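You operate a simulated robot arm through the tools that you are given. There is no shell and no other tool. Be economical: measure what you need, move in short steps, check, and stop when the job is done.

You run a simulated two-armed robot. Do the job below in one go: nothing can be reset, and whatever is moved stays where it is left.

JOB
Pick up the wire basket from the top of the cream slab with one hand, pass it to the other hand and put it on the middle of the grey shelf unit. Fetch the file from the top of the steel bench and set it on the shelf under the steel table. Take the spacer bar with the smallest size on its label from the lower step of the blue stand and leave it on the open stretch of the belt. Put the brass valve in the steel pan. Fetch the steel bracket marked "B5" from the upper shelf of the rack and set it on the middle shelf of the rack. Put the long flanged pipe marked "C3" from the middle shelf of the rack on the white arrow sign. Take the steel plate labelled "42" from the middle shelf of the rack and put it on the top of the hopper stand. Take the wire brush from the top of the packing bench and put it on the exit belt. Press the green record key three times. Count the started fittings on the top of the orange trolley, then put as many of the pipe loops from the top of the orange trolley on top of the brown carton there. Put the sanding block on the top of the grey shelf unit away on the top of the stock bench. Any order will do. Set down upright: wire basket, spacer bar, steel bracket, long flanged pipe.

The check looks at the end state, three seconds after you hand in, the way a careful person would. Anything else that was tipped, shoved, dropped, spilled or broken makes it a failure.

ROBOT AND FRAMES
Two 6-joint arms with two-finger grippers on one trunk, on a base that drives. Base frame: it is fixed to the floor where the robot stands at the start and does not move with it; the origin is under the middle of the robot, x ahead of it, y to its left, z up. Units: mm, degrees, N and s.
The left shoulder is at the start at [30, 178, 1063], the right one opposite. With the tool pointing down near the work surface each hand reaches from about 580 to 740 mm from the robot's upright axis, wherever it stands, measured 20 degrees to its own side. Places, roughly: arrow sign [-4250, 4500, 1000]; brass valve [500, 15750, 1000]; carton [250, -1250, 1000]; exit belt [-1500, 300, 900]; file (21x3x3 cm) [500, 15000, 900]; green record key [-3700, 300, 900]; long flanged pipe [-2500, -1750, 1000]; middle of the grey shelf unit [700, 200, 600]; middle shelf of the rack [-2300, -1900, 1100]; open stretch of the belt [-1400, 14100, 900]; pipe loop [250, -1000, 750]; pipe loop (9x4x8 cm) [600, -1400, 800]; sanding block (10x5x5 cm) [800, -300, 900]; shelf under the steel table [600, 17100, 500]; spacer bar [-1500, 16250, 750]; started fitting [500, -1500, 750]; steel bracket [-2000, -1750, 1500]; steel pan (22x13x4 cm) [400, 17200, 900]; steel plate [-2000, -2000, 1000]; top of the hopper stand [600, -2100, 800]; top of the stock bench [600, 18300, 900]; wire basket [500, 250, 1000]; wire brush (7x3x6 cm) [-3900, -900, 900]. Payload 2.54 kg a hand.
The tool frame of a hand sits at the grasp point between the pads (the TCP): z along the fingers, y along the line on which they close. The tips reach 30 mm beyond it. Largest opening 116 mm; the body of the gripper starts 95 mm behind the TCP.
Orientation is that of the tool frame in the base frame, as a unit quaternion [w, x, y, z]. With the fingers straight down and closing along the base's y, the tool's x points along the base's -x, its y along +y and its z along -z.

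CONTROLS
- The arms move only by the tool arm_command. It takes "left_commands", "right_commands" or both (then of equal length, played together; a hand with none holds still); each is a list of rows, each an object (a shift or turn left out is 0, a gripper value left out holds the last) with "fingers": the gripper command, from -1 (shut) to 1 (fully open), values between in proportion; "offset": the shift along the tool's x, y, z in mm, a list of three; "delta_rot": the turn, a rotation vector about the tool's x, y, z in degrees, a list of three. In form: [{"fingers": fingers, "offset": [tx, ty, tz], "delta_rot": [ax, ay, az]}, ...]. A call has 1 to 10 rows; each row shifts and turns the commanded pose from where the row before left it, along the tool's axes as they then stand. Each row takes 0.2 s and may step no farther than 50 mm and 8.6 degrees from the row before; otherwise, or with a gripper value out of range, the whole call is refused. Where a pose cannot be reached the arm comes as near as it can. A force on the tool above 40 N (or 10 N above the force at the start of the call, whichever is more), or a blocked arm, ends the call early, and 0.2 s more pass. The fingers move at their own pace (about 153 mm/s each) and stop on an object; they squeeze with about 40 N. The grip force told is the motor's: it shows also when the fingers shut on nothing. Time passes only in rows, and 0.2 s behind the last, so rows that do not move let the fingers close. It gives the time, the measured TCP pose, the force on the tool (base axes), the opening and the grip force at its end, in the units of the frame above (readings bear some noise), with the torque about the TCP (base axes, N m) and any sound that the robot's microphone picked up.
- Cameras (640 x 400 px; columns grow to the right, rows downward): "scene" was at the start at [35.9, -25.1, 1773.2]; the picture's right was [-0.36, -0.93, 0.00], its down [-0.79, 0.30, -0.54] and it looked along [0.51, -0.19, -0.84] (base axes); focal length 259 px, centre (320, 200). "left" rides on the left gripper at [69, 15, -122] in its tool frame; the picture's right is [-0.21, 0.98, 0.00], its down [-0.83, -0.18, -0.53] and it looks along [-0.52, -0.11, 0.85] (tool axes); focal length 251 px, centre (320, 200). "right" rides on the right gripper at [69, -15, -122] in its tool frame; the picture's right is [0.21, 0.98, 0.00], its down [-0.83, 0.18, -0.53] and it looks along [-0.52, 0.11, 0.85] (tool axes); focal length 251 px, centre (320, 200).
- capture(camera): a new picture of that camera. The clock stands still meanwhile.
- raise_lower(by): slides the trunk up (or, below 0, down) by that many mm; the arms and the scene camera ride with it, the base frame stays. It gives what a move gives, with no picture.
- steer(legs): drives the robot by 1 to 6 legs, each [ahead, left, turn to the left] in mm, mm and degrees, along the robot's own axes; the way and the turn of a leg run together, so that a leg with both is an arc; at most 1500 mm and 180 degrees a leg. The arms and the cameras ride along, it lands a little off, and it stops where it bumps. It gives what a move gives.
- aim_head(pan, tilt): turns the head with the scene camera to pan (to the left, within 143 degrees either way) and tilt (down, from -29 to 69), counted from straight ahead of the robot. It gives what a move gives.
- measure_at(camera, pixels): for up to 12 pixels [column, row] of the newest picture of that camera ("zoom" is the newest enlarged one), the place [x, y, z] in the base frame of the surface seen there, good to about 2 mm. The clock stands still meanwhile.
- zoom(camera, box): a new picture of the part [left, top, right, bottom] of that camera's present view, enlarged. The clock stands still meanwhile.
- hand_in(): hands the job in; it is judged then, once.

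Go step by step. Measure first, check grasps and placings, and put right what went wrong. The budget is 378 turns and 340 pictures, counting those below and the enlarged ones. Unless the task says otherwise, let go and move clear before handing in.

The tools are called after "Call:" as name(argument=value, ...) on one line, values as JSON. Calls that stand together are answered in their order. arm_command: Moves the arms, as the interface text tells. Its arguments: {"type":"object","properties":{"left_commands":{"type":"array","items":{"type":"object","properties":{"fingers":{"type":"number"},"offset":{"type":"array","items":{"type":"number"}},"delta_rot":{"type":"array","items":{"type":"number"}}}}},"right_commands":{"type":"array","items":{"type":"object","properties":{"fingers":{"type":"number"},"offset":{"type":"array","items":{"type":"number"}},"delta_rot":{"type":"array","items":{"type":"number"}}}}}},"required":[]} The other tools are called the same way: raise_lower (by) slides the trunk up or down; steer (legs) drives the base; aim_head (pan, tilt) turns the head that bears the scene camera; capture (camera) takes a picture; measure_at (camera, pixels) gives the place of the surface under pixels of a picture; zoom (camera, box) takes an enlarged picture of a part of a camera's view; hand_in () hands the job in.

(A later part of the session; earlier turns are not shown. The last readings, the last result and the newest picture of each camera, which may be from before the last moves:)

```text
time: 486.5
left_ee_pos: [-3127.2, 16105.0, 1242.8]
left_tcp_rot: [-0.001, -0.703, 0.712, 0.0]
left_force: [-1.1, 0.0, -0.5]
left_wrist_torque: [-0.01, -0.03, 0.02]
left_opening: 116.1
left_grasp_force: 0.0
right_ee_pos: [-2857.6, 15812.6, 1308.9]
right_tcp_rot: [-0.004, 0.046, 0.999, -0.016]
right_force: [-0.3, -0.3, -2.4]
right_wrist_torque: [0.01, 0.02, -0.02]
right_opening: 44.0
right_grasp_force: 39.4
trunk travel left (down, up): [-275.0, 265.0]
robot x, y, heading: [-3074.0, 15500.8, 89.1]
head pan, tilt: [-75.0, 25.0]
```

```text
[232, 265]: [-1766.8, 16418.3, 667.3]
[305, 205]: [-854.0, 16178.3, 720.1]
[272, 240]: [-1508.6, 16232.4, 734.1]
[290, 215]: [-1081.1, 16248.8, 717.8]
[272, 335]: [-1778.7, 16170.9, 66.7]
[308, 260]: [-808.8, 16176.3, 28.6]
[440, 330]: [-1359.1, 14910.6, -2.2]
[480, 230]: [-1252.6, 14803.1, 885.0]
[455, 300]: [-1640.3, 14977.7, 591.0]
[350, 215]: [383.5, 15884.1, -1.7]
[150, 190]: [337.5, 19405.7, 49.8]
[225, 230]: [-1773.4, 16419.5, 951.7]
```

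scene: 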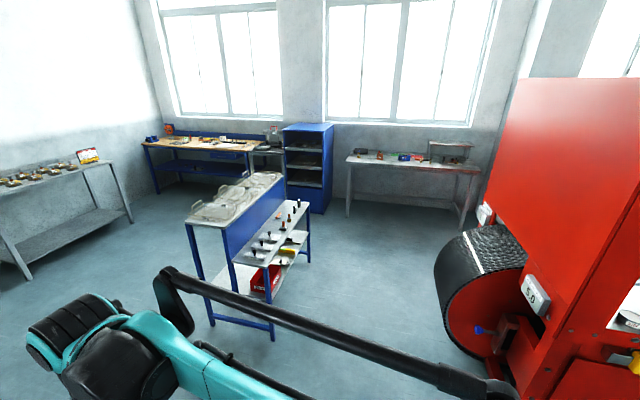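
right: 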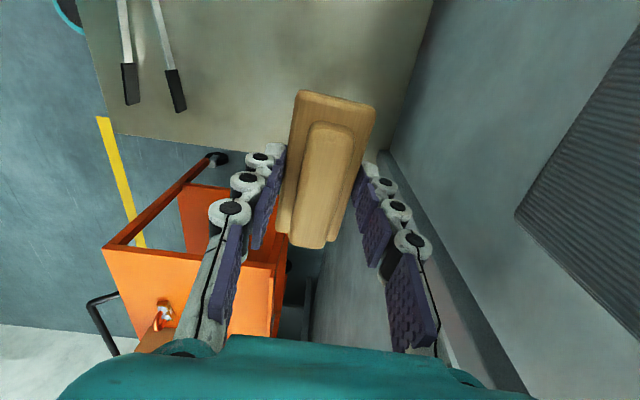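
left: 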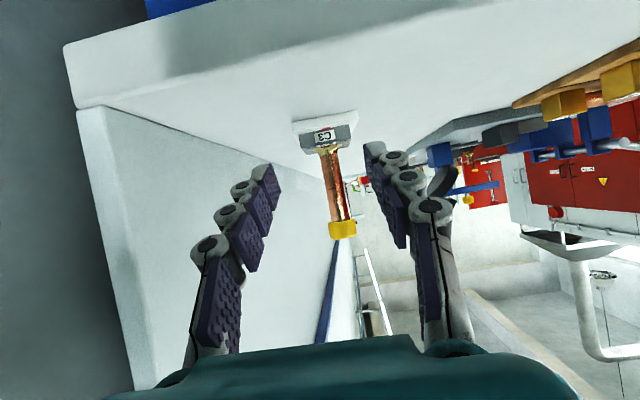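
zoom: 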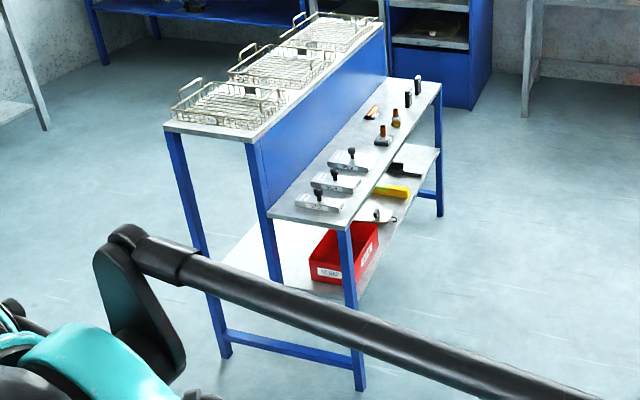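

The lower step (z≈718) faces −y; bars with knobs at x≈−1700…−1500. Drive in front of it.

Call:
steer(legs=[[60, -1450, 0.9], [0, -230, 0]])

Call:
aim_head(pan=10, tilt=50)

Call:
capture(camera="scene")

```text
time: 495.1
left_ee_pos: [-1462.6, 16160.1, 1244.0]
left_tcp_rot: [0.002, 0.709, -0.705, -0.001]
left_force: [0.3, 0.3, -0.6]
left_wrist_torque: [0.0, 0.02, 0.02]
left_opening: 115.8
left_grasp_force: 0.1
right_ee_pos: [-1186.6, 15871.7, 1309.6]
right_tcp_rot: [-0.006, 0.036, 0.999, -0.017]
right_force: [0.4, -0.5, -1.0]
right_wrist_torque: [-0.02, 0.03, 0.02]
right_opening: 43.9
right_grasp_force: 39.8
trunk travel left (down, up): [-275.0, 265.0]
robot x, y, heading: [-1399.3, 15557.7, 90.2]
head pan, tilt: [-75.0, 25.0]
```

```text
time: 496.6
left_ee_pos: [-1464.0, 16159.3, 1242.2]
left_tcp_rot: [0.001, 0.709, -0.705, 0.0]
left_force: [-0.2, -0.3, -0.5]
left_wrist_torque: [0.0, -0.03, -0.03]
left_opening: 115.8
left_grasp_force: 0.1
right_ee_pos: [-1186.6, 15873.2, 1309.1]
right_tcp_rot: [-0.004, 0.036, 0.999, -0.017]
right_force: [1.1, -0.2, -1.8]
right_wrist_torque: [0.0, 0.01, 0.0]
right_opening: 43.9
right_grasp_force: 39.9
trunk travel left (down, up): [-275.0, 265.0]
robot x, y, heading: [-1404.6, 15556.7, 90.3]
head pan, tilt: [10.0, 50.0]
```

```text
175 pictures are left
```

scene: 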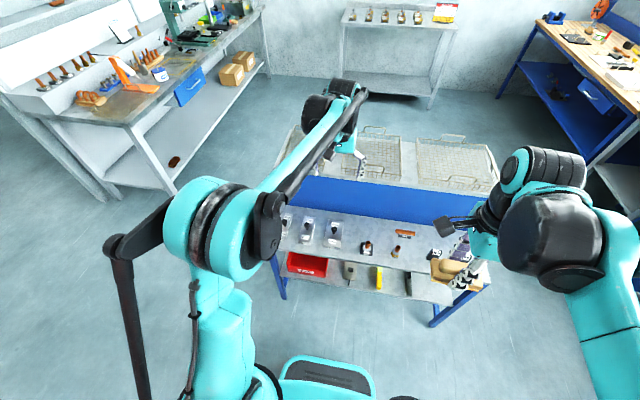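

Call:
zoom(camera="scene", box=[264, 195, 360, 255])

Call:
capture(camera="left")

Call:
zoom(camera="scene", box=[344, 205, 456, 275])

```text
6.67 times, centred on (312, 225) of scene
```

zoom: 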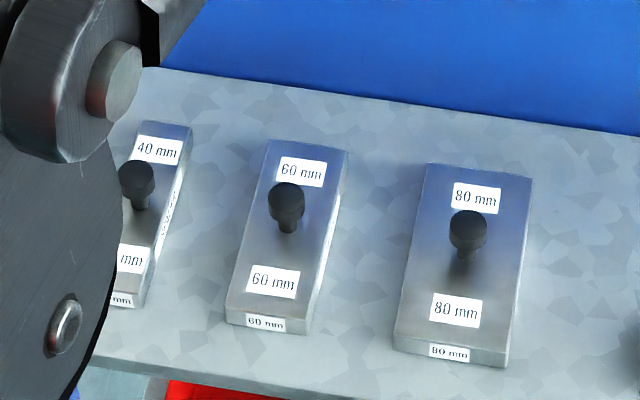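

```text
173 pictures are left
```

left: 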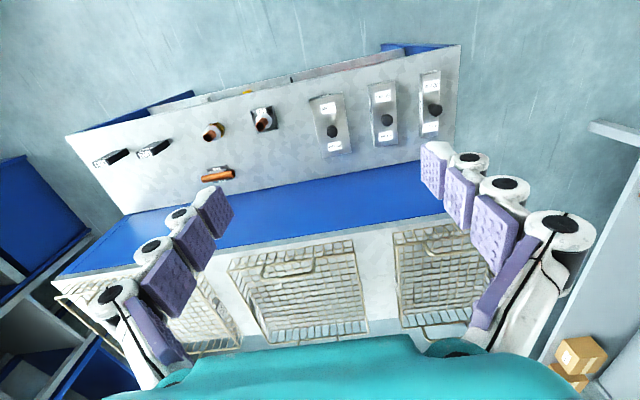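

```text
5.71 times, centred on (400, 240) of scene
```

zoom: 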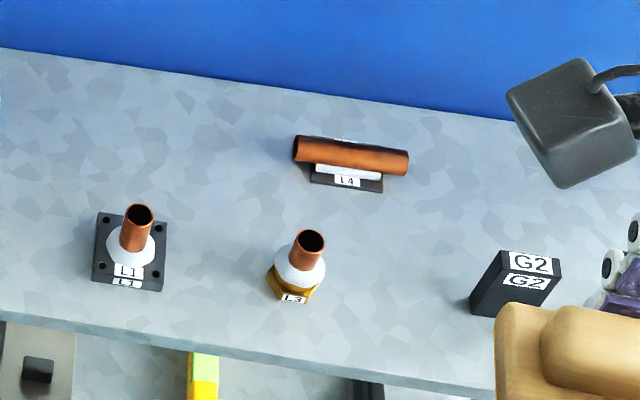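

The smallest is the 40 mm bar (left cam px (431,105)). Measure it and its knob.

Call:
zoom(camera="left", box=[350, 55, 478, 160])

Call:
measure_at(camera="left", pixels=[[422, 76], [440, 70], [420, 137], [439, 138], [434, 108], [434, 113], [430, 95], [385, 120], [372, 145], [398, 140], [450, 100]])

```text
3.81 times, centred on (414, 108) of left
```

zoom: 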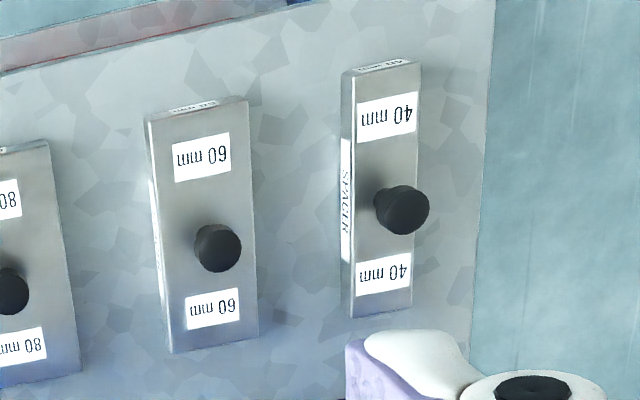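

```text
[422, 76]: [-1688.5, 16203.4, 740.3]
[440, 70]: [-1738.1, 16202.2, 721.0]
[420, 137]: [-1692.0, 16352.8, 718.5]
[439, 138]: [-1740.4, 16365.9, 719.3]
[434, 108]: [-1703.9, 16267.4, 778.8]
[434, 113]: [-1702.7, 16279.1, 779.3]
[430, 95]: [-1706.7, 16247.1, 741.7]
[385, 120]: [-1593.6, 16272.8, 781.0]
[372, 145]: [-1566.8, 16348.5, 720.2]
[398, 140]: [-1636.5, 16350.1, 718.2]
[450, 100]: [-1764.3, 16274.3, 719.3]
```

40 mm bar: centre (−1708,16275), 40 wide, z 718–741, knob to 780. Shift the robot and bring the left hand over it.

Call:
steer(legs=[[60, 118, 0]])

Call:
arm_command(left_commands=[{"fingers": 0.15, "offset": [-25, 40, 0]}, {"offset": [-25, 40, 0]}, {"offset": [0, 40, 0]}, {"offset": [0, 0, 50]}, {"offset": [0, 0, 50]}, {"offset": [0, 0, 50]}, {"offset": [0, 0, 50]}, {}])

Call:
capture(camera="left")

```text
time: 497.9
left_ee_pos: [-1582.3, 16218.9, 1242.6]
left_tcp_rot: [0.001, 0.711, -0.703, 0.001]
left_force: [-0.2, 0.6, -0.1]
left_wrist_torque: [0.03, -0.06, -0.04]
left_opening: 116.0
left_grasp_force: 0.1
right_ee_pos: [-1305.9, 15931.9, 1309.1]
right_tcp_rot: [-0.004, 0.036, 0.999, -0.016]
right_force: [0.6, -0.3, -1.2]
right_wrist_torque: [-0.02, -0.03, 0.03]
right_opening: 44.0
right_grasp_force: 40.1
trunk travel left (down, up): [-275.0, 265.0]
robot x, y, heading: [-1521.7, 15616.3, 90.4]
head pan, tilt: [10.0, 50.0]
```

```text
time: 499.7
left_ee_pos: [-1702.3, 16267.1, 1043.1]
left_tcp_rot: [0.001, 0.71, -0.704, -0.001]
left_force: [0.3, -0.5, 0.3]
left_wrist_torque: [0.03, 0.0, 0.01]
left_opening: 66.4
left_grasp_force: 0.1
right_ee_pos: [-1305.4, 15931.0, 1309.9]
right_tcp_rot: [-0.004, 0.035, 0.999, -0.016]
right_force: [0.2, -1.2, -1.7]
right_wrist_torque: [0.02, 0.02, -0.01]
right_opening: 44.0
right_grasp_force: 39.9
trunk travel left (down, up): [-275.0, 265.0]
robot x, y, heading: [-1517.5, 15609.8, 90.4]
head pan, tilt: [10.0, 50.0]
```

```text
170 pictures are left
```

left: 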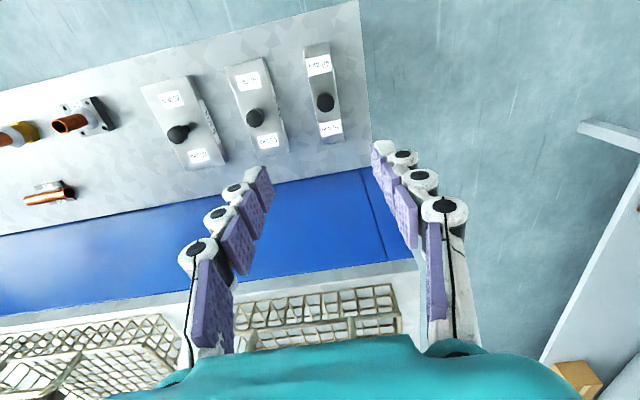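

Call:
zoom(camera="left", box=[280, 30, 376, 150])

Call:
measure_at(camera="left", pixels=[[306, 52], [328, 46], [319, 140], [342, 132], [326, 102], [313, 90], [335, 85]])

```text
3.33 times, centred on (328, 90) of left
```

zoom: 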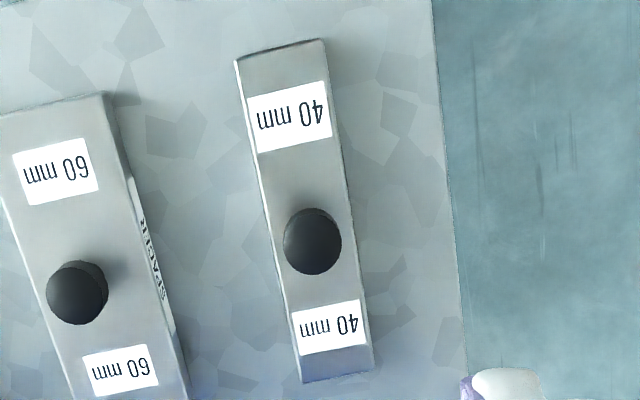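

```text
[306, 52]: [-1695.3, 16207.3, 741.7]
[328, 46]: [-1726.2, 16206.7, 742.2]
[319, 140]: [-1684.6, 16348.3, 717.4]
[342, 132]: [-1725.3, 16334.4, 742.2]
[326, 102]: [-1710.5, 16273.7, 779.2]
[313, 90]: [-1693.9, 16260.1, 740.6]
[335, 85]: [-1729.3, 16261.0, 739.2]
```

Call:
arm_command(left_commands=[{"offset": [-5, 9, 40]}, {"offset": [0, 0, 50]}, {"offset": [0, 0, 50]}, {"offset": [0, 0, 50]}, {"offset": [0, 0, 50]}, {}])

Call:
capture(camera="left")

```text
time: 501.1
left_ee_pos: [-1711.0, 16270.2, 803.6]
left_tcp_rot: [0.002, 0.71, -0.704, -0.001]
left_force: [0.7, -0.8, 0.5]
left_wrist_torque: [-0.01, 0.01, 0.01]
left_opening: 66.4
left_grasp_force: 0.0
right_ee_pos: [-1305.0, 15930.3, 1309.9]
right_tcp_rot: [-0.004, 0.034, 0.999, -0.016]
right_force: [-0.7, -0.2, -1.4]
right_wrist_torque: [0.02, 0.01, -0.01]
right_opening: 43.9
right_grasp_force: 40.3
trunk travel left (down, up): [-275.0, 265.0]
robot x, y, heading: [-1517.4, 15617.3, 90.6]
head pan, tilt: [10.0, 50.0]
```

```text
168 pictures are left
```

left: 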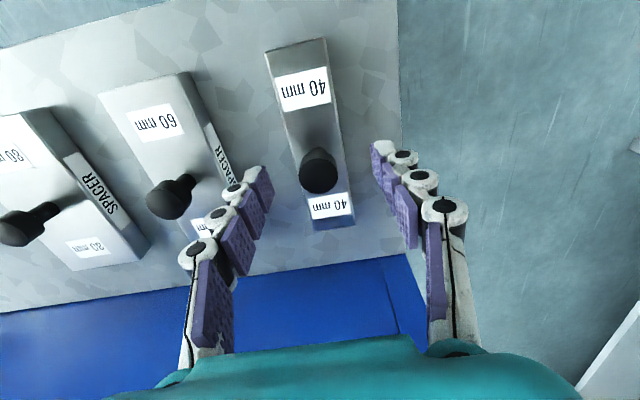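

Call:
arm_command(left_commands=[{"offset": [0, 0, 30]}, {"offset": [0, 0, 20]}, {}, {"fingers": -0.2}, {"fingers": -1}, {"fingers": -1}, {}])

Call:
arm_command(left_commands=[{"offset": [0, 0, -30]}, {"offset": [0, 0, -50]}, {"offset": [0, 0, -50]}, {"offset": [0, 0, -50]}, {"offset": [0, 0, -50]}, {"offset": [0, 0, -50]}, {"offset": [0, 0, -50]}, {"offset": [0, 0, -50]}, {}])

Call:
capture(camera="left")

```text
time: 502.7
left_ee_pos: [-1713.1, 16270.5, 753.0]
left_tcp_rot: [0.002, 0.71, -0.704, 0.0]
left_force: [0.5, -0.1, -0.2]
left_wrist_torque: [0.02, 0.01, -0.01]
left_opening: 38.8
left_grasp_force: 40.3
right_ee_pos: [-1305.3, 15931.3, 1309.2]
right_tcp_rot: [-0.004, 0.035, 0.999, -0.016]
right_force: [0.3, -0.1, -2.3]
right_wrist_torque: [0.01, 0.0, -0.01]
right_opening: 43.9
right_grasp_force: 40.2
trunk travel left (down, up): [-275.0, 265.0]
robot x, y, heading: [-1514.3, 15613.5, 90.3]
head pan, tilt: [10.0, 50.0]
```

```text
time: 504.7
left_ee_pos: [-1710.2, 16272.0, 1133.3]
left_tcp_rot: [0.001, 0.711, -0.703, 0.0]
left_force: [0.2, 0.5, -1.9]
left_wrist_torque: [-0.01, -0.01, -0.03]
left_opening: 39.0
left_grasp_force: 39.3
right_ee_pos: [-1305.4, 15933.3, 1308.7]
right_tcp_rot: [-0.004, 0.035, 0.999, -0.016]
right_force: [-0.8, 1.1, -0.5]
right_wrist_torque: [-0.02, 0.03, 0.02]
right_opening: 44.0
right_grasp_force: 39.7
trunk travel left (down, up): [-275.0, 265.0]
robot x, y, heading: [-1514.8, 15617.3, 90.5]
head pan, tilt: [10.0, 50.0]
```

```text
167 pictures are left
```

left: 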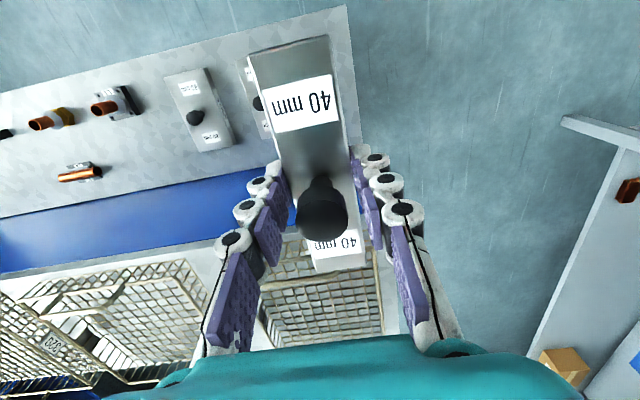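

Spacer bar held. Drive to the belt's front (x≈−2750, y≈14100) and face +x.

Call:
steer(legs=[[0, 1230, -0.5], [-1450, 0, 0], [0, 0, -90]])

Call:
aim_head(pan=0, tilt=35)

Call:
capture(camera="scene")

```text
time: 521.6
left_ee_pos: [-2087.7, 14337.2, 1132.7]
left_tcp_rot: [-0.002, -0.004, 1.0, 0.001]
left_force: [0.3, -1.0, -1.7]
left_wrist_torque: [0.01, 0.02, -0.03]
left_opening: 39.0
left_grasp_force: 40.4
right_ee_pos: [-2428.3, 13932.5, 1308.2]
right_tcp_rot: [-0.015, 0.731, 0.682, -0.008]
right_force: [-0.4, 0.2, -1.3]
right_wrist_torque: [0.02, 0.02, 0.03]
right_opening: 43.9
right_grasp_force: 39.7
trunk travel left (down, up): [-275.0, 265.0]
robot x, y, heading: [-2742.1, 14146.9, 0.4]
head pan, tilt: [10.0, 50.0]
```

```text
time: 522.4
left_ee_pos: [-2087.5, 14338.7, 1133.0]
left_tcp_rot: [-0.001, -0.005, 1.0, 0.0]
left_force: [0.3, -0.1, -1.1]
left_wrist_torque: [0.01, -0.01, 0.02]
left_opening: 39.1
left_grasp_force: 40.2
right_ee_pos: [-2429.0, 13932.3, 1309.1]
right_tcp_rot: [-0.015, 0.731, 0.682, -0.009]
right_force: [-0.9, -0.3, -1.5]
right_wrist_torque: [-0.02, 0.0, -0.01]
right_opening: 44.0
right_grasp_force: 39.7
trunk travel left (down, up): [-275.0, 265.0]
robot x, y, heading: [-2743.2, 14145.4, 0.5]
head pan, tilt: [0.0, 35.0]
```

```text
166 pictures are left
```

scene: 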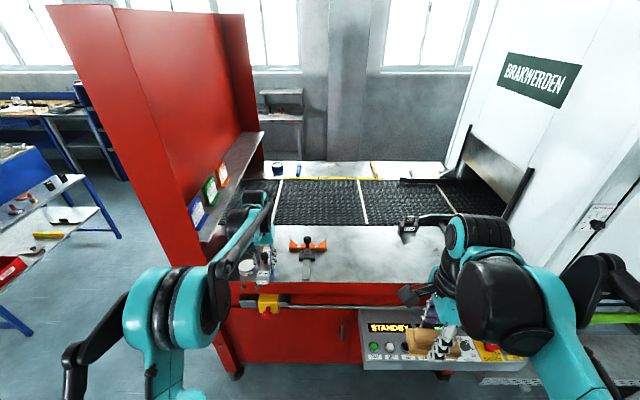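

Call:
measure_at(camera="scene", pixels=[[320, 220], [320, 185], [290, 205], [400, 210], [430, 195], [330, 280], [375, 345], [300, 300], [265, 295], [230, 180], [410, 225], [220, 340]])

Call:
zoom(camera="scene", box=[220, 150, 480, 312])

```text
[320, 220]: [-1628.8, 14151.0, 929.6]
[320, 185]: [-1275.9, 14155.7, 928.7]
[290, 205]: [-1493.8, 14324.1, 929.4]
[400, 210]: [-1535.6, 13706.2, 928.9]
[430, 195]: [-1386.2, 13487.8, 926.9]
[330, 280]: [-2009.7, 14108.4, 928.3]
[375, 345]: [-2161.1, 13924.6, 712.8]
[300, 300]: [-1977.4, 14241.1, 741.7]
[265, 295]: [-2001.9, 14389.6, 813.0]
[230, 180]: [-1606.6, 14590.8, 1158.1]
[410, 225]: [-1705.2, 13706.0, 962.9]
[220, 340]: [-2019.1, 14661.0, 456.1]
```

```text
2.46 times, centred on (350, 231) of scene
```

zoom: 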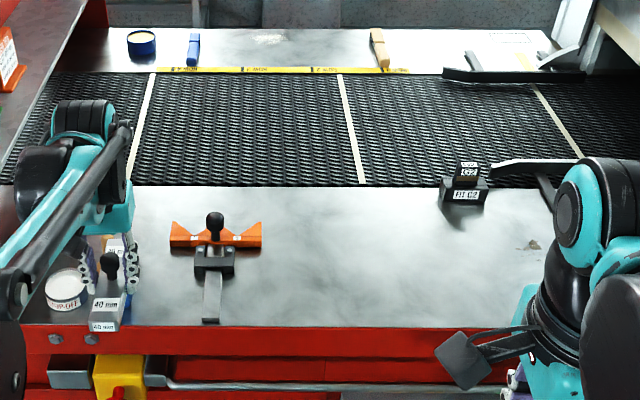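

Call:
measure_at(camera="zoom", pixels=[[250, 182], [250, 190], [300, 75], [250, 325], [60, 325], [420, 325], [450, 190], [210, 235]])

```text
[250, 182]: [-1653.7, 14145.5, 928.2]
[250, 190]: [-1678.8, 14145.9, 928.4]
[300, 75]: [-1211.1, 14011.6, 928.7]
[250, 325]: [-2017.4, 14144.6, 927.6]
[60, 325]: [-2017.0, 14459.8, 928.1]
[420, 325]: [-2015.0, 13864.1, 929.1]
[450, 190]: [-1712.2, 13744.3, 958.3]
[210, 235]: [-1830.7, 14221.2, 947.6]
```

The belt's near edge is x −1665, so I'll turn the bar to lie along the belt. Drive forward to x −2310 and rotate the left hand 90°.

Call:
steer(legs=[[430, 10, -0.4]])

Call:
arm_command(left_commands=[{"delta_rot": [0, 0, -8.5], "offset": [0, 0, -10]}, {"delta_rot": [0, 0, -8.5]}, {"delta_rot": [0, 0, -8.5]}, {"delta_rot": [0, 0, -8.5]}, {"delta_rot": [0, 0, -8.5]}, {"delta_rot": [0, 0, -8.5]}, {"delta_rot": [0, 0, -8.5]}, {"delta_rot": [0, 0, -8.5]}, {"delta_rot": [0, 0, -8.5]}, {"delta_rot": [0, 0, -8.5]}])

Call:
capture(camera="left")

```text
time: 525.0
left_ee_pos: [-1657.0, 14346.3, 1132.5]
left_tcp_rot: [-0.001, -0.003, 1.0, 0.0]
left_force: [-0.1, 0.7, -2.3]
left_wrist_torque: [-0.02, 0.05, 0.01]
left_opening: 39.0
left_grasp_force: 40.4
right_ee_pos: [-1997.2, 13942.9, 1308.0]
right_tcp_rot: [-0.014, 0.732, 0.681, -0.009]
right_force: [-0.5, 0.3, -1.5]
right_wrist_torque: [-0.02, 0.03, -0.05]
right_opening: 43.8
right_grasp_force: 40.3
trunk travel left (down, up): [-275.0, 265.0]
robot x, y, heading: [-2314.1, 14158.6, 0.4]
head pan, tilt: [0.0, 35.0]
```

```text
time: 527.2
left_ee_pos: [-1656.6, 14347.0, 1143.3]
left_tcp_rot: [0.0, -0.678, 0.735, 0.001]
left_force: [-0.3, 0.3, -2.0]
left_wrist_torque: [-0.04, -0.03, 0.01]
left_opening: 38.9
left_grasp_force: 40.3
right_ee_pos: [-1999.5, 13942.9, 1308.7]
right_tcp_rot: [-0.014, 0.732, 0.681, -0.009]
right_force: [-0.2, 0.0, -1.7]
right_wrist_torque: [0.01, -0.02, -0.01]
right_opening: 43.7
right_grasp_force: 39.4
trunk travel left (down, up): [-275.0, 265.0]
robot x, y, heading: [-2315.4, 14157.3, -0.0]
head pan, tilt: [0.0, 35.0]
```

```text
164 pictures are left
```

left: 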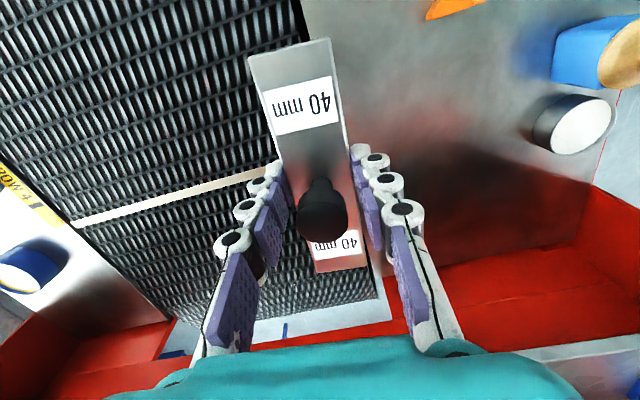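

Call:
arm_command(left_commands=[{"offset": [27, -21, 0]}, {"offset": [27, -21, 0]}, {"offset": [28, -22, 0]}, {"offset": [0, 0, 45]}, {"offset": [0, 0, 45]}, {"offset": [0, 0, 45]}, {"offset": [0, 0, 35]}, {}])

Call:
capture(camera="left")

```text
time: 529.0
left_ee_pos: [-1600.5, 14258.9, 972.9]
left_tcp_rot: [0.001, -0.677, 0.736, 0.001]
left_force: [0.4, 0.5, -1.6]
left_wrist_torque: [-0.02, 0.01, 0.0]
left_opening: 38.7
left_grasp_force: 40.1
right_ee_pos: [-1999.5, 13944.2, 1309.5]
right_tcp_rot: [-0.016, 0.732, 0.681, -0.008]
right_force: [0.6, -0.1, -1.1]
right_wrist_torque: [0.03, 0.0, -0.02]
right_opening: 43.8
right_grasp_force: 39.7
trunk travel left (down, up): [-275.0, 265.0]
robot x, y, heading: [-2316.5, 14160.3, 0.2]
head pan, tilt: [0.0, 35.0]
```

```text
163 pictures are left
```

left: 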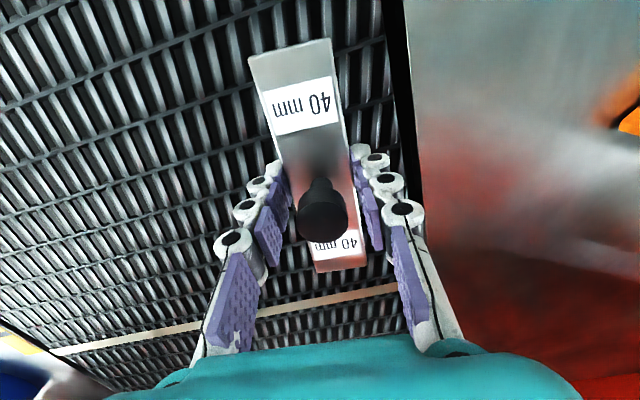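

Call:
arm_command(left_commands=[{"offset": [25, -5, 0]}, {"offset": [0, 0, 5]}, {"offset": [0, 0, 2]}, {}])

Call:
arm_command(left_commands=[{"offset": [0, 0, 1.5]}, {"offset": [0, 0, 1.5]}, {}])

```text
time: 530.0
left_ee_pos: [-1597.8, 14235.0, 966.0]
left_tcp_rot: [-0.001, -0.677, 0.736, 0.001]
left_force: [0.4, 0.4, -2.6]
left_wrist_torque: [-0.03, 0.0, -0.03]
left_opening: 38.9
left_grasp_force: 39.9
right_ee_pos: [-1998.5, 13943.8, 1308.7]
right_tcp_rot: [-0.015, 0.733, 0.68, -0.009]
right_force: [-0.5, 0.7, -1.5]
right_wrist_torque: [-0.03, 0.01, 0.01]
right_opening: 43.7
right_grasp_force: 39.9
trunk travel left (down, up): [-275.0, 265.0]
robot x, y, heading: [-2315.7, 14160.6, 0.2]
head pan, tilt: [0.0, 35.0]
```

```text
time: 530.8
left_ee_pos: [-1597.5, 14235.1, 963.8]
left_tcp_rot: [0.0, -0.678, 0.735, 0.0]
left_force: [6.0, -2.5, 15.5]
left_wrist_torque: [-0.94, -0.09, 0.27]
left_opening: 38.9
left_grasp_force: 39.6
right_ee_pos: [-2000.8, 13943.6, 1310.2]
right_tcp_rot: [-0.015, 0.732, 0.681, -0.009]
right_force: [-0.7, 0.7, -2.2]
right_wrist_torque: [0.01, 0.0, 0.0]
right_opening: 44.0
right_grasp_force: 40.1
trunk travel left (down, up): [-275.0, 265.0]
robot x, y, heading: [-2313.3, 14157.3, 0.0]
head pan, tilt: [0.0, 35.0]
```

Contact. Release, rise, retract.

Call:
arm_command(left_commands=[{"offset": [0, 0, -1], "fingers": 0}, {"fingers": 0.3}, {}, {"offset": [0, 0, -40]}, {"offset": [0, 0, -50]}, {"offset": [0, 0, -50]}, {"offset": [0, 0, -50]}, {"offset": [0, 0, -50]}, {"offset": [0, 45, -20], "fingers": 1}, {"offset": [0, 45, 0]}])

Call:
zoom(camera="scene", box=[200, 150, 440, 300])

```text
time: 533.0
left_ee_pos: [-1688.1, 14242.1, 1225.3]
left_tcp_rot: [0.0, -0.678, 0.735, 0.0]
left_force: [0.4, -0.4, 0.1]
left_wrist_torque: [-0.02, -0.04, -0.03]
left_opening: 115.9
left_grasp_force: 0.0
right_ee_pos: [-2000.2, 13943.1, 1309.3]
right_tcp_rot: [-0.015, 0.733, 0.68, -0.008]
right_force: [0.4, 0.2, -1.3]
right_wrist_torque: [0.0, -0.05, 0.02]
right_opening: 44.1
right_grasp_force: 39.9
trunk travel left (down, up): [-275.0, 265.0]
robot x, y, heading: [-2314.0, 14157.1, 0.4]
head pan, tilt: [0.0, 35.0]
```

```text
2.67 times, centred on (320, 225) of scene
```

zoom: 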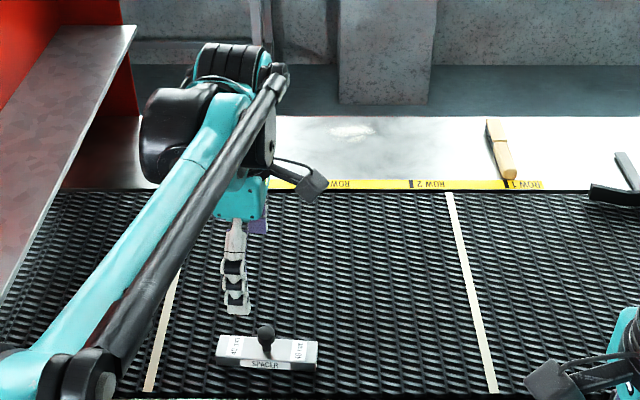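

The spacer bar lies on the belt. Straighten the left hand and drive to the steel bench by the windows.

Call:
arm_command(left_commands=[{"delta_rot": [0, 0, 8.5]}, {"delta_rot": [0, 0, 8.5]}, {"delta_rot": [0, 0, 8.5]}, {"delta_rot": [0, 0, 8.5]}, {"delta_rot": [0, 0, 8.5]}, {"delta_rot": [0, 0, 8.5]}, {"delta_rot": [0, 0, 8.5]}, {"delta_rot": [0, 0, 8.5]}, {"delta_rot": [0, 0, 8.5]}, {"delta_rot": [0, 0, 8.5]}])

Call:
steer(legs=[[-480, 0, 0], [0, 1410, 0], [1500, 0, 0], [850, 0, 0]])

Call:
capture(camera="scene")

```text
time: 535.2
left_ee_pos: [-1686.8, 14241.7, 1222.8]
left_tcp_rot: [-0.002, -0.001, 1.0, 0.002]
left_force: [-0.1, -0.6, -0.2]
left_wrist_torque: [-0.02, 0.01, 0.03]
left_opening: 116.0
left_grasp_force: 0.2
right_ee_pos: [-1998.5, 13942.6, 1309.6]
right_tcp_rot: [-0.014, 0.733, 0.68, -0.009]
right_force: [0.5, -0.9, -2.2]
right_wrist_torque: [-0.02, 0.0, -0.01]
right_opening: 43.9
right_grasp_force: 40.1
trunk travel left (down, up): [-275.0, 265.0]
robot x, y, heading: [-2313.9, 14154.9, 0.4]
head pan, tilt: [0.0, 35.0]
```

```text
time: 555.9
left_ee_pos: [181.2, 15667.6, 1224.1]
left_tcp_rot: [-0.001, -0.002, 1.0, 0.001]
left_force: [0.7, 0.5, -0.1]
left_wrist_torque: [0.01, 0.03, 0.01]
left_opening: 116.2
left_grasp_force: 0.0
right_ee_pos: [-131.9, 15369.0, 1308.6]
right_tcp_rot: [-0.014, 0.733, 0.68, -0.009]
right_force: [-0.4, 0.3, -0.6]
right_wrist_torque: [0.0, -0.01, -0.03]
right_opening: 43.9
right_grasp_force: 40.0
trunk travel left (down, up): [-275.0, 265.0]
robot x, y, heading: [-446.5, 15585.7, 0.0]
head pan, tilt: [0.0, 35.0]
```

```text
161 pictures are left
```

scene: 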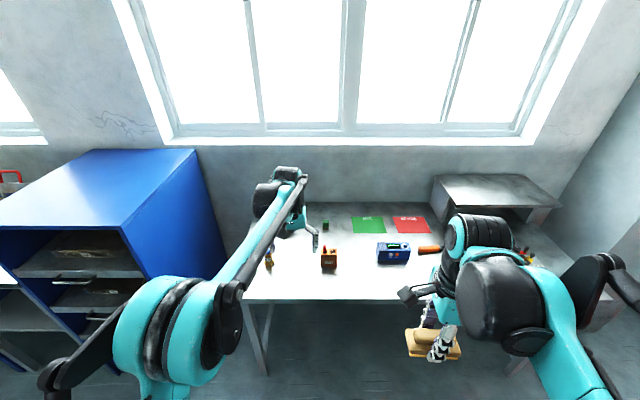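

Call:
zoom(camera="scene", box=[230, 190, 390, 300])

Call:
capture(camera="right")

Call:
capture(camera="left")

```text
3.64 times, centred on (310, 245) of scene
```

zoom: 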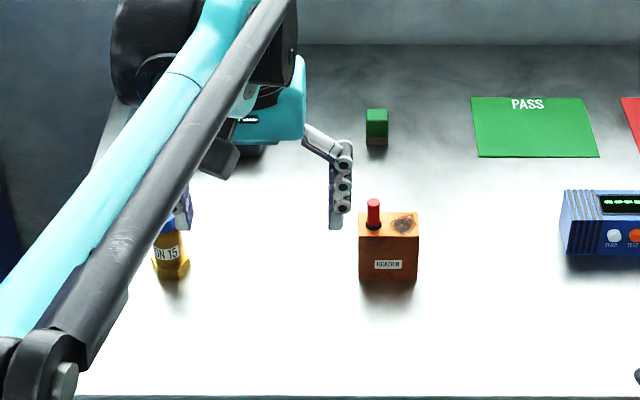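

```text
159 pictures are left
```

right: 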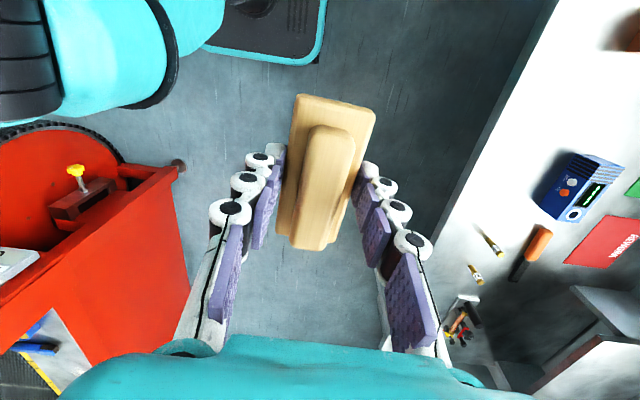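

```text
158 pictures are left
```

left: 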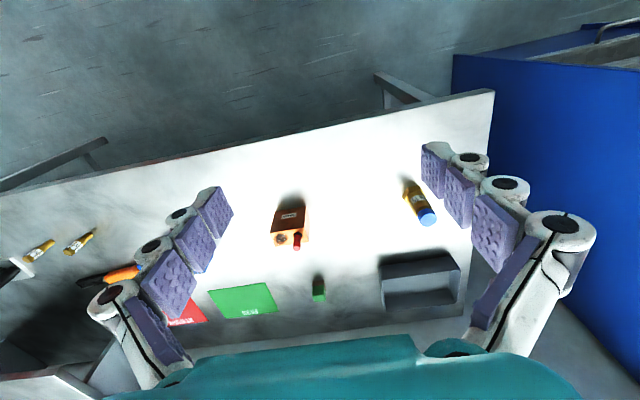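

Call:
zoom(camera="left", box=[380, 160, 460, 240])

Call:
zoom(camera="right", box=[440, 200, 580, 370])

Call:
measure_at(camera="left", pixels=[[415, 200], [427, 217], [410, 190], [440, 190], [420, 120], [300, 215], [125, 272], [100, 278], [40, 250], [80, 240], [492, 95]])

Call:
measure_at(camera="right", pixels=[[540, 240], [528, 258], [517, 273], [490, 243], [475, 274], [550, 215], [470, 310], [545, 230]])

```text
5.00 times, centred on (420, 200) of left
```

zoom: 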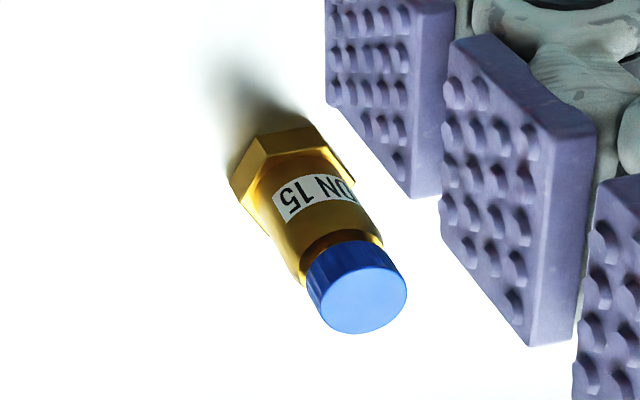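

```text
2.35 times, centred on (510, 285) of right
```

zoom: 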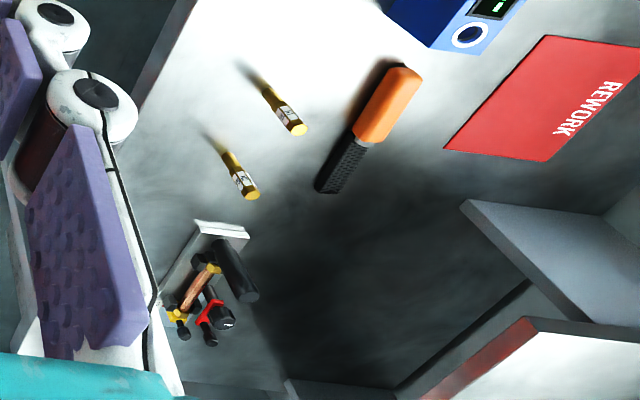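

```text
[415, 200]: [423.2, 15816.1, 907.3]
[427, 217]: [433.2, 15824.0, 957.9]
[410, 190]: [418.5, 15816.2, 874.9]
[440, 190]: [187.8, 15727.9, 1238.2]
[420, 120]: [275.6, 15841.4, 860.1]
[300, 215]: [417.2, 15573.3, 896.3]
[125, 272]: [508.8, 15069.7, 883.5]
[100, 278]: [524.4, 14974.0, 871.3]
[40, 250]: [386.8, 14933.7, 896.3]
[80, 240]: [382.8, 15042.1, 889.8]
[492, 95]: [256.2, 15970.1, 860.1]
```

```text
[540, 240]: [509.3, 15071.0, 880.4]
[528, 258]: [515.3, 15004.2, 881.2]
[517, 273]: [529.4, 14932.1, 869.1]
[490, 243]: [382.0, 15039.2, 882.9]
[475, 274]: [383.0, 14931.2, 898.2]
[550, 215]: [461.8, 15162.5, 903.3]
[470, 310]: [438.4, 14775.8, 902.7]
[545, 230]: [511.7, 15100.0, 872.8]
```

The bench top is z 860. The valve (blue cap, "DN 15") stands at ≈(425,15818), z to 958; the file lies along y near (515,15010). First the valve: drive in and position the left hand.

Call:
steer(legs=[[231, 22, 0]])

Call:
arm_command(left_commands=[{"offset": [0, 40, 0], "fingers": 0.3}, {"offset": [0, 40, 0]}, {"offset": [0, 30, 0]}, {}])

Call:
capture(camera="left")

```text
time: 557.7
left_ee_pos: [412.2, 15689.5, 1221.6]
left_tcp_rot: [0.0, -0.001, 1.0, 0.001]
left_force: [0.1, -0.7, -0.2]
left_wrist_torque: [-0.01, 0.0, 0.03]
left_opening: 115.8
left_grasp_force: 0.1
right_ee_pos: [98.5, 15389.9, 1310.0]
right_tcp_rot: [-0.014, 0.734, 0.679, -0.008]
right_force: [0.6, -0.5, -0.6]
right_wrist_torque: [0.01, -0.04, -0.03]
right_opening: 43.5
right_grasp_force: 40.1
trunk travel left (down, up): [-275.0, 265.0]
robot x, y, heading: [-217.6, 15602.2, 0.2]
head pan, tilt: [0.0, 35.0]
```

```text
time: 558.7
left_ee_pos: [411.5, 15797.4, 1223.1]
left_tcp_rot: [-0.001, 0.0, 1.0, 0.002]
left_force: [-0.2, -0.8, -0.2]
left_wrist_torque: [0.02, 0.01, 0.01]
left_opening: 75.3
left_grasp_force: 0.0
right_ee_pos: [97.9, 15389.7, 1309.6]
right_tcp_rot: [-0.015, 0.734, 0.679, -0.008]
right_force: [-0.6, -0.5, -0.5]
right_wrist_torque: [0.04, -0.01, -0.02]
right_opening: 43.5
right_grasp_force: 39.7
trunk travel left (down, up): [-275.0, 265.0]
robot x, y, heading: [-217.3, 15603.7, 0.1]
head pan, tilt: [0.0, 35.0]
```

```text
155 pictures are left
```

left: 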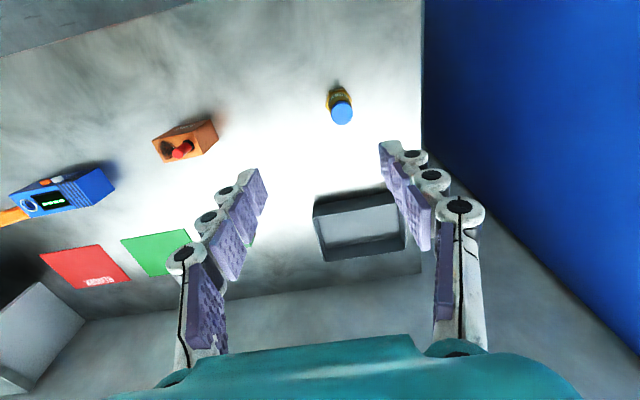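

Call:
zoom(camera="left", box=[300, 70, 380, 130])

Call:
measure_at(camera="left", pixels=[[341, 114], [333, 113], [350, 112], [338, 95], [328, 100], [352, 98], [470, 100], [360, 205], [440, 30]])

```text
6.67 times, centred on (340, 100) of left
```

zoom: 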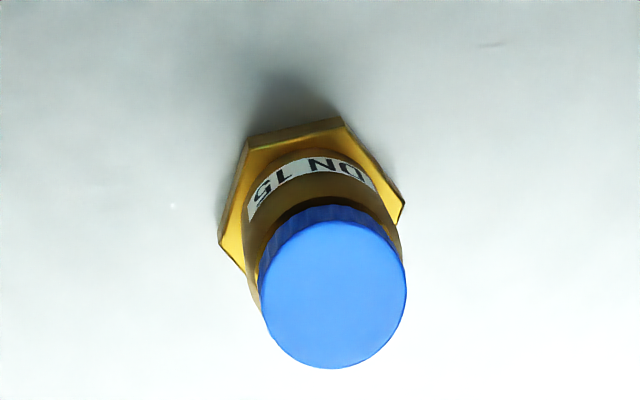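

```text
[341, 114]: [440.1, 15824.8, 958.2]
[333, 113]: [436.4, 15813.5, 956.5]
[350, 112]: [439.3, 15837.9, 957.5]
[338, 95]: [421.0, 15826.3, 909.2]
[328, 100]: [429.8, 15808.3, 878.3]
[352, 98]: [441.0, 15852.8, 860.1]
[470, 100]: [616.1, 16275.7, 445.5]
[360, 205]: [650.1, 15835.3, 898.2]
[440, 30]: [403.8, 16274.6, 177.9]
```

Cap centre (439,15825). Go down over it to z 925.

Call:
arm_command(left_commands=[{"offset": [-26, 28, 0]}, {"offset": [0, 0, 50]}, {"offset": [0, 0, 50]}, {"offset": [0, 0, 50]}, {"offset": [0, 0, 50]}, {"offset": [0, 0, 48]}, {}])

Call:
capture(camera="left")

```text
time: 560.3
left_ee_pos: [435.9, 15826.5, 975.8]
left_tcp_rot: [0.0, 0.0, 1.0, 0.001]
left_force: [-0.6, -0.6, 0.0]
left_wrist_torque: [-0.02, -0.02, 0.02]
left_opening: 75.6
left_grasp_force: 0.1
right_ee_pos: [96.8, 15390.7, 1310.2]
right_tcp_rot: [-0.015, 0.734, 0.679, -0.009]
right_force: [-0.7, -0.1, -1.1]
right_wrist_torque: [0.02, -0.04, -0.02]
right_opening: 44.0
right_grasp_force: 39.9
trunk travel left (down, up): [-275.0, 265.0]
robot x, y, heading: [-215.4, 15608.2, -0.1]
head pan, tilt: [0.0, 35.0]
```

```text
153 pictures are left
```

left: 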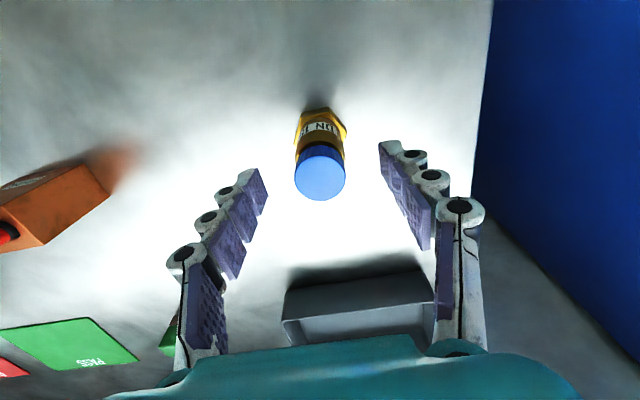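

Call:
arm_command(left_commands=[{"offset": [0, 0, 30]}, {"offset": [0, 0, 20]}, {}, {"fingers": -0.2}, {"fingers": -1}, {"fingers": -1}, {}])

Call:
arm_command(left_commands=[{"offset": [0, 0, -30]}, {"offset": [0, 0, -50]}, {"offset": [0, 0, -50]}, {"offset": [0, 0, -50]}, {"offset": [0, 0, -50]}, {"offset": [0, 0, -50]}, {}])

Call:
capture(camera="left")

```text
time: 561.9
left_ee_pos: [438.2, 15827.1, 925.8]
left_tcp_rot: [-0.001, -0.001, 1.0, 0.001]
left_force: [0.1, -0.9, 0.1]
left_wrist_torque: [0.01, -0.01, -0.01]
left_opening: 36.9
left_grasp_force: 40.2
right_ee_pos: [98.2, 15391.1, 1309.1]
right_tcp_rot: [-0.015, 0.734, 0.679, -0.009]
right_force: [1.0, 0.0, -2.4]
right_wrist_torque: [0.01, -0.01, 0.01]
right_opening: 43.7
right_grasp_force: 40.3
trunk travel left (down, up): [-275.0, 265.0]
robot x, y, heading: [-214.9, 15607.0, 0.0]
head pan, tilt: [0.0, 35.0]
```

```text
time: 563.5
left_ee_pos: [438.2, 15827.7, 1204.6]
left_tcp_rot: [-0.001, -0.001, 1.0, 0.0]
left_force: [0.0, 0.5, -4.2]
left_wrist_torque: [0.0, 0.03, 0.03]
left_opening: 36.5
left_grasp_force: 40.0
right_ee_pos: [99.5, 15390.5, 1308.8]
right_tcp_rot: [-0.015, 0.734, 0.679, -0.009]
right_force: [0.0, 0.2, -0.8]
right_wrist_torque: [-0.02, 0.01, 0.0]
right_opening: 44.1
right_grasp_force: 39.7
trunk travel left (down, up): [-275.0, 265.0]
robot x, y, heading: [-216.7, 15607.1, -0.0]
head pan, tilt: [0.0, 35.0]
```

```text
152 pictures are left
```

left: 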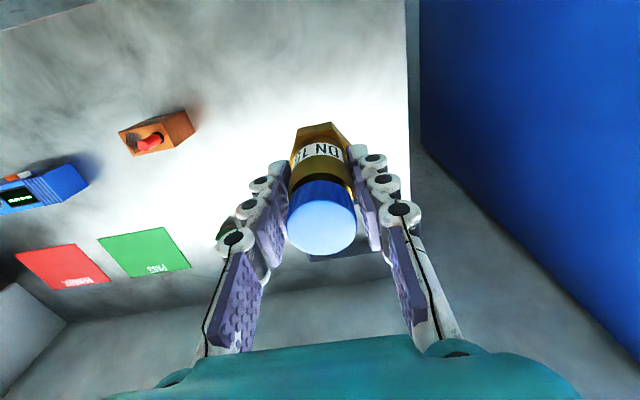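

Valve held. Look toward the steel table past the blue cabinet.

Call:
steer(legs=[[-220, 0, 0]])

Call:
aim_head(pan=60, tilt=30)

Call:
capture(camera="scene")

```text
time: 565.2
left_ee_pos: [217.6, 15827.0, 1205.2]
left_tcp_rot: [0.0, -0.002, 1.0, 0.001]
left_force: [0.1, 0.6, -4.4]
left_wrist_torque: [-0.02, -0.03, 0.01]
left_opening: 36.7
left_grasp_force: 39.9
right_ee_pos: [-122.4, 15391.9, 1309.6]
right_tcp_rot: [-0.014, 0.733, 0.68, -0.009]
right_force: [-0.8, 0.0, -1.3]
right_wrist_torque: [0.01, 0.0, 0.01]
right_opening: 43.8
right_grasp_force: 40.2
trunk travel left (down, up): [-275.0, 265.0]
robot x, y, heading: [-436.7, 15606.4, 0.1]
head pan, tilt: [0.0, 35.0]
```

```text
time: 566.5
left_ee_pos: [217.9, 15828.8, 1204.4]
left_tcp_rot: [-0.001, -0.001, 1.0, 0.001]
left_force: [0.4, 0.6, -4.7]
left_wrist_torque: [0.0, 0.02, 0.03]
left_opening: 36.7
left_grasp_force: 39.7
right_ee_pos: [-120.1, 15391.2, 1309.2]
right_tcp_rot: [-0.014, 0.733, 0.68, -0.009]
right_force: [0.6, 0.0, -1.2]
right_wrist_torque: [0.0, 0.03, -0.03]
right_opening: 43.6
right_grasp_force: 40.1
trunk travel left (down, up): [-275.0, 265.0]
robot x, y, heading: [-437.2, 15605.8, 0.1]
head pan, tilt: [60.0, 30.0]
```

```text
151 pictures are left
```

scene: 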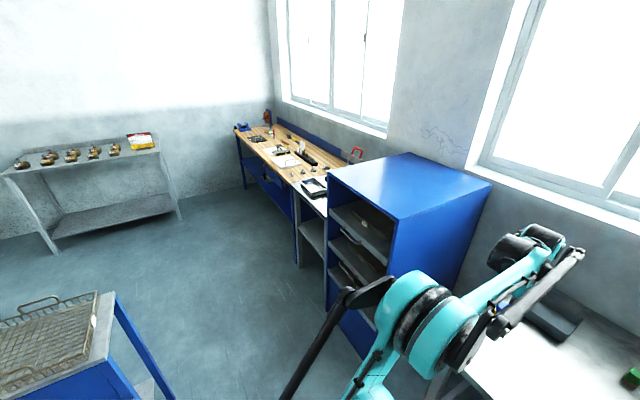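

Call:
zoom(camera="scene", box=[220, 100, 400, 270])

Call:
measure_at(camera="scene", pixels=[[392, 220], [330, 180], [300, 260], [318, 188], [285, 160], [245, 185], [160, 395], [105, 300], [300, 220], [315, 235], [330, 310]])

```text
2.35 times, centred on (310, 185) of scene
```

zoom: 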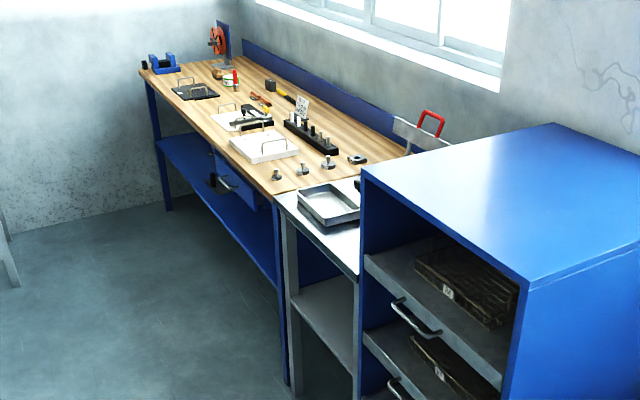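

```text
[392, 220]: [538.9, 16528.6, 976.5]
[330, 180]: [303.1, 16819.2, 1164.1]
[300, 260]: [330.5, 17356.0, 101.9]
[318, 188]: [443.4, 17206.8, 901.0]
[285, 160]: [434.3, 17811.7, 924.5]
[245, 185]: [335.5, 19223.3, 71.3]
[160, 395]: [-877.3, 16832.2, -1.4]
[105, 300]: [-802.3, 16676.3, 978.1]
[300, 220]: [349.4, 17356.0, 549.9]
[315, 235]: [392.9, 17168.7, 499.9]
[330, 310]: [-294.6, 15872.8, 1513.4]
```

The steel table (pan on top, shelf z 500) lies between the blue cabinet and the wooden stock bench. Move left along the aisle.

Call:
steer(legs=[[0, 1420, 0]])

Call:
aim_head(pan=5, tilt=45)

Call:
capture(camera="scene")

```text
time: 573.5
left_ee_pos: [217.9, 17238.1, 1203.9]
left_tcp_rot: [-0.001, 0.0, 1.0, 0.0]
left_force: [-0.1, -0.2, -3.2]
left_wrist_torque: [-0.04, -0.01, -0.03]
left_opening: 36.6
left_grasp_force: 40.2
right_ee_pos: [-122.3, 16802.2, 1307.9]
right_tcp_rot: [-0.015, 0.735, 0.678, -0.009]
right_force: [-0.1, 0.8, -1.8]
right_wrist_torque: [0.0, 0.01, 0.0]
right_opening: 44.2
right_grasp_force: 39.5
trunk travel left (down, up): [-275.0, 265.0]
robot x, y, heading: [-434.5, 17021.0, -0.3]
head pan, tilt: [60.0, 30.0]
```

```text
time: 574.7
left_ee_pos: [219.1, 17237.1, 1204.3]
left_tcp_rot: [-0.001, 0.001, 1.0, 0.0]
left_force: [0.5, -0.8, -5.1]
left_wrist_torque: [-0.03, 0.02, 0.01]
left_opening: 36.8
left_grasp_force: 39.9
right_ee_pos: [-121.7, 16803.1, 1308.7]
right_tcp_rot: [-0.014, 0.735, 0.678, -0.009]
right_force: [-0.3, 0.0, -2.2]
right_wrist_torque: [0.02, 0.02, 0.02]
right_opening: 43.8
right_grasp_force: 40.1
trunk travel left (down, up): [-275.0, 265.0]
robot x, y, heading: [-434.3, 17020.2, -0.2]
head pan, tilt: [5.0, 45.0]
```

```text
149 pictures are left
```

scene: 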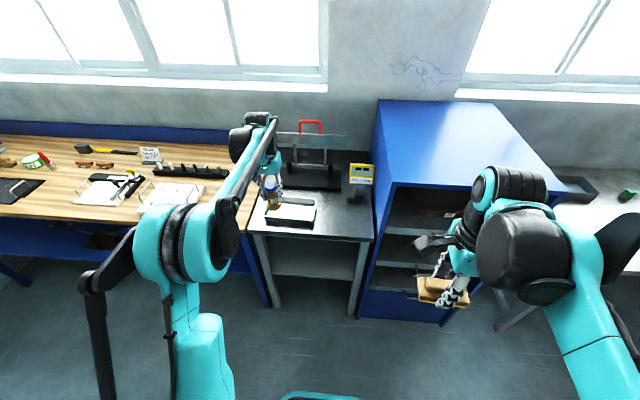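

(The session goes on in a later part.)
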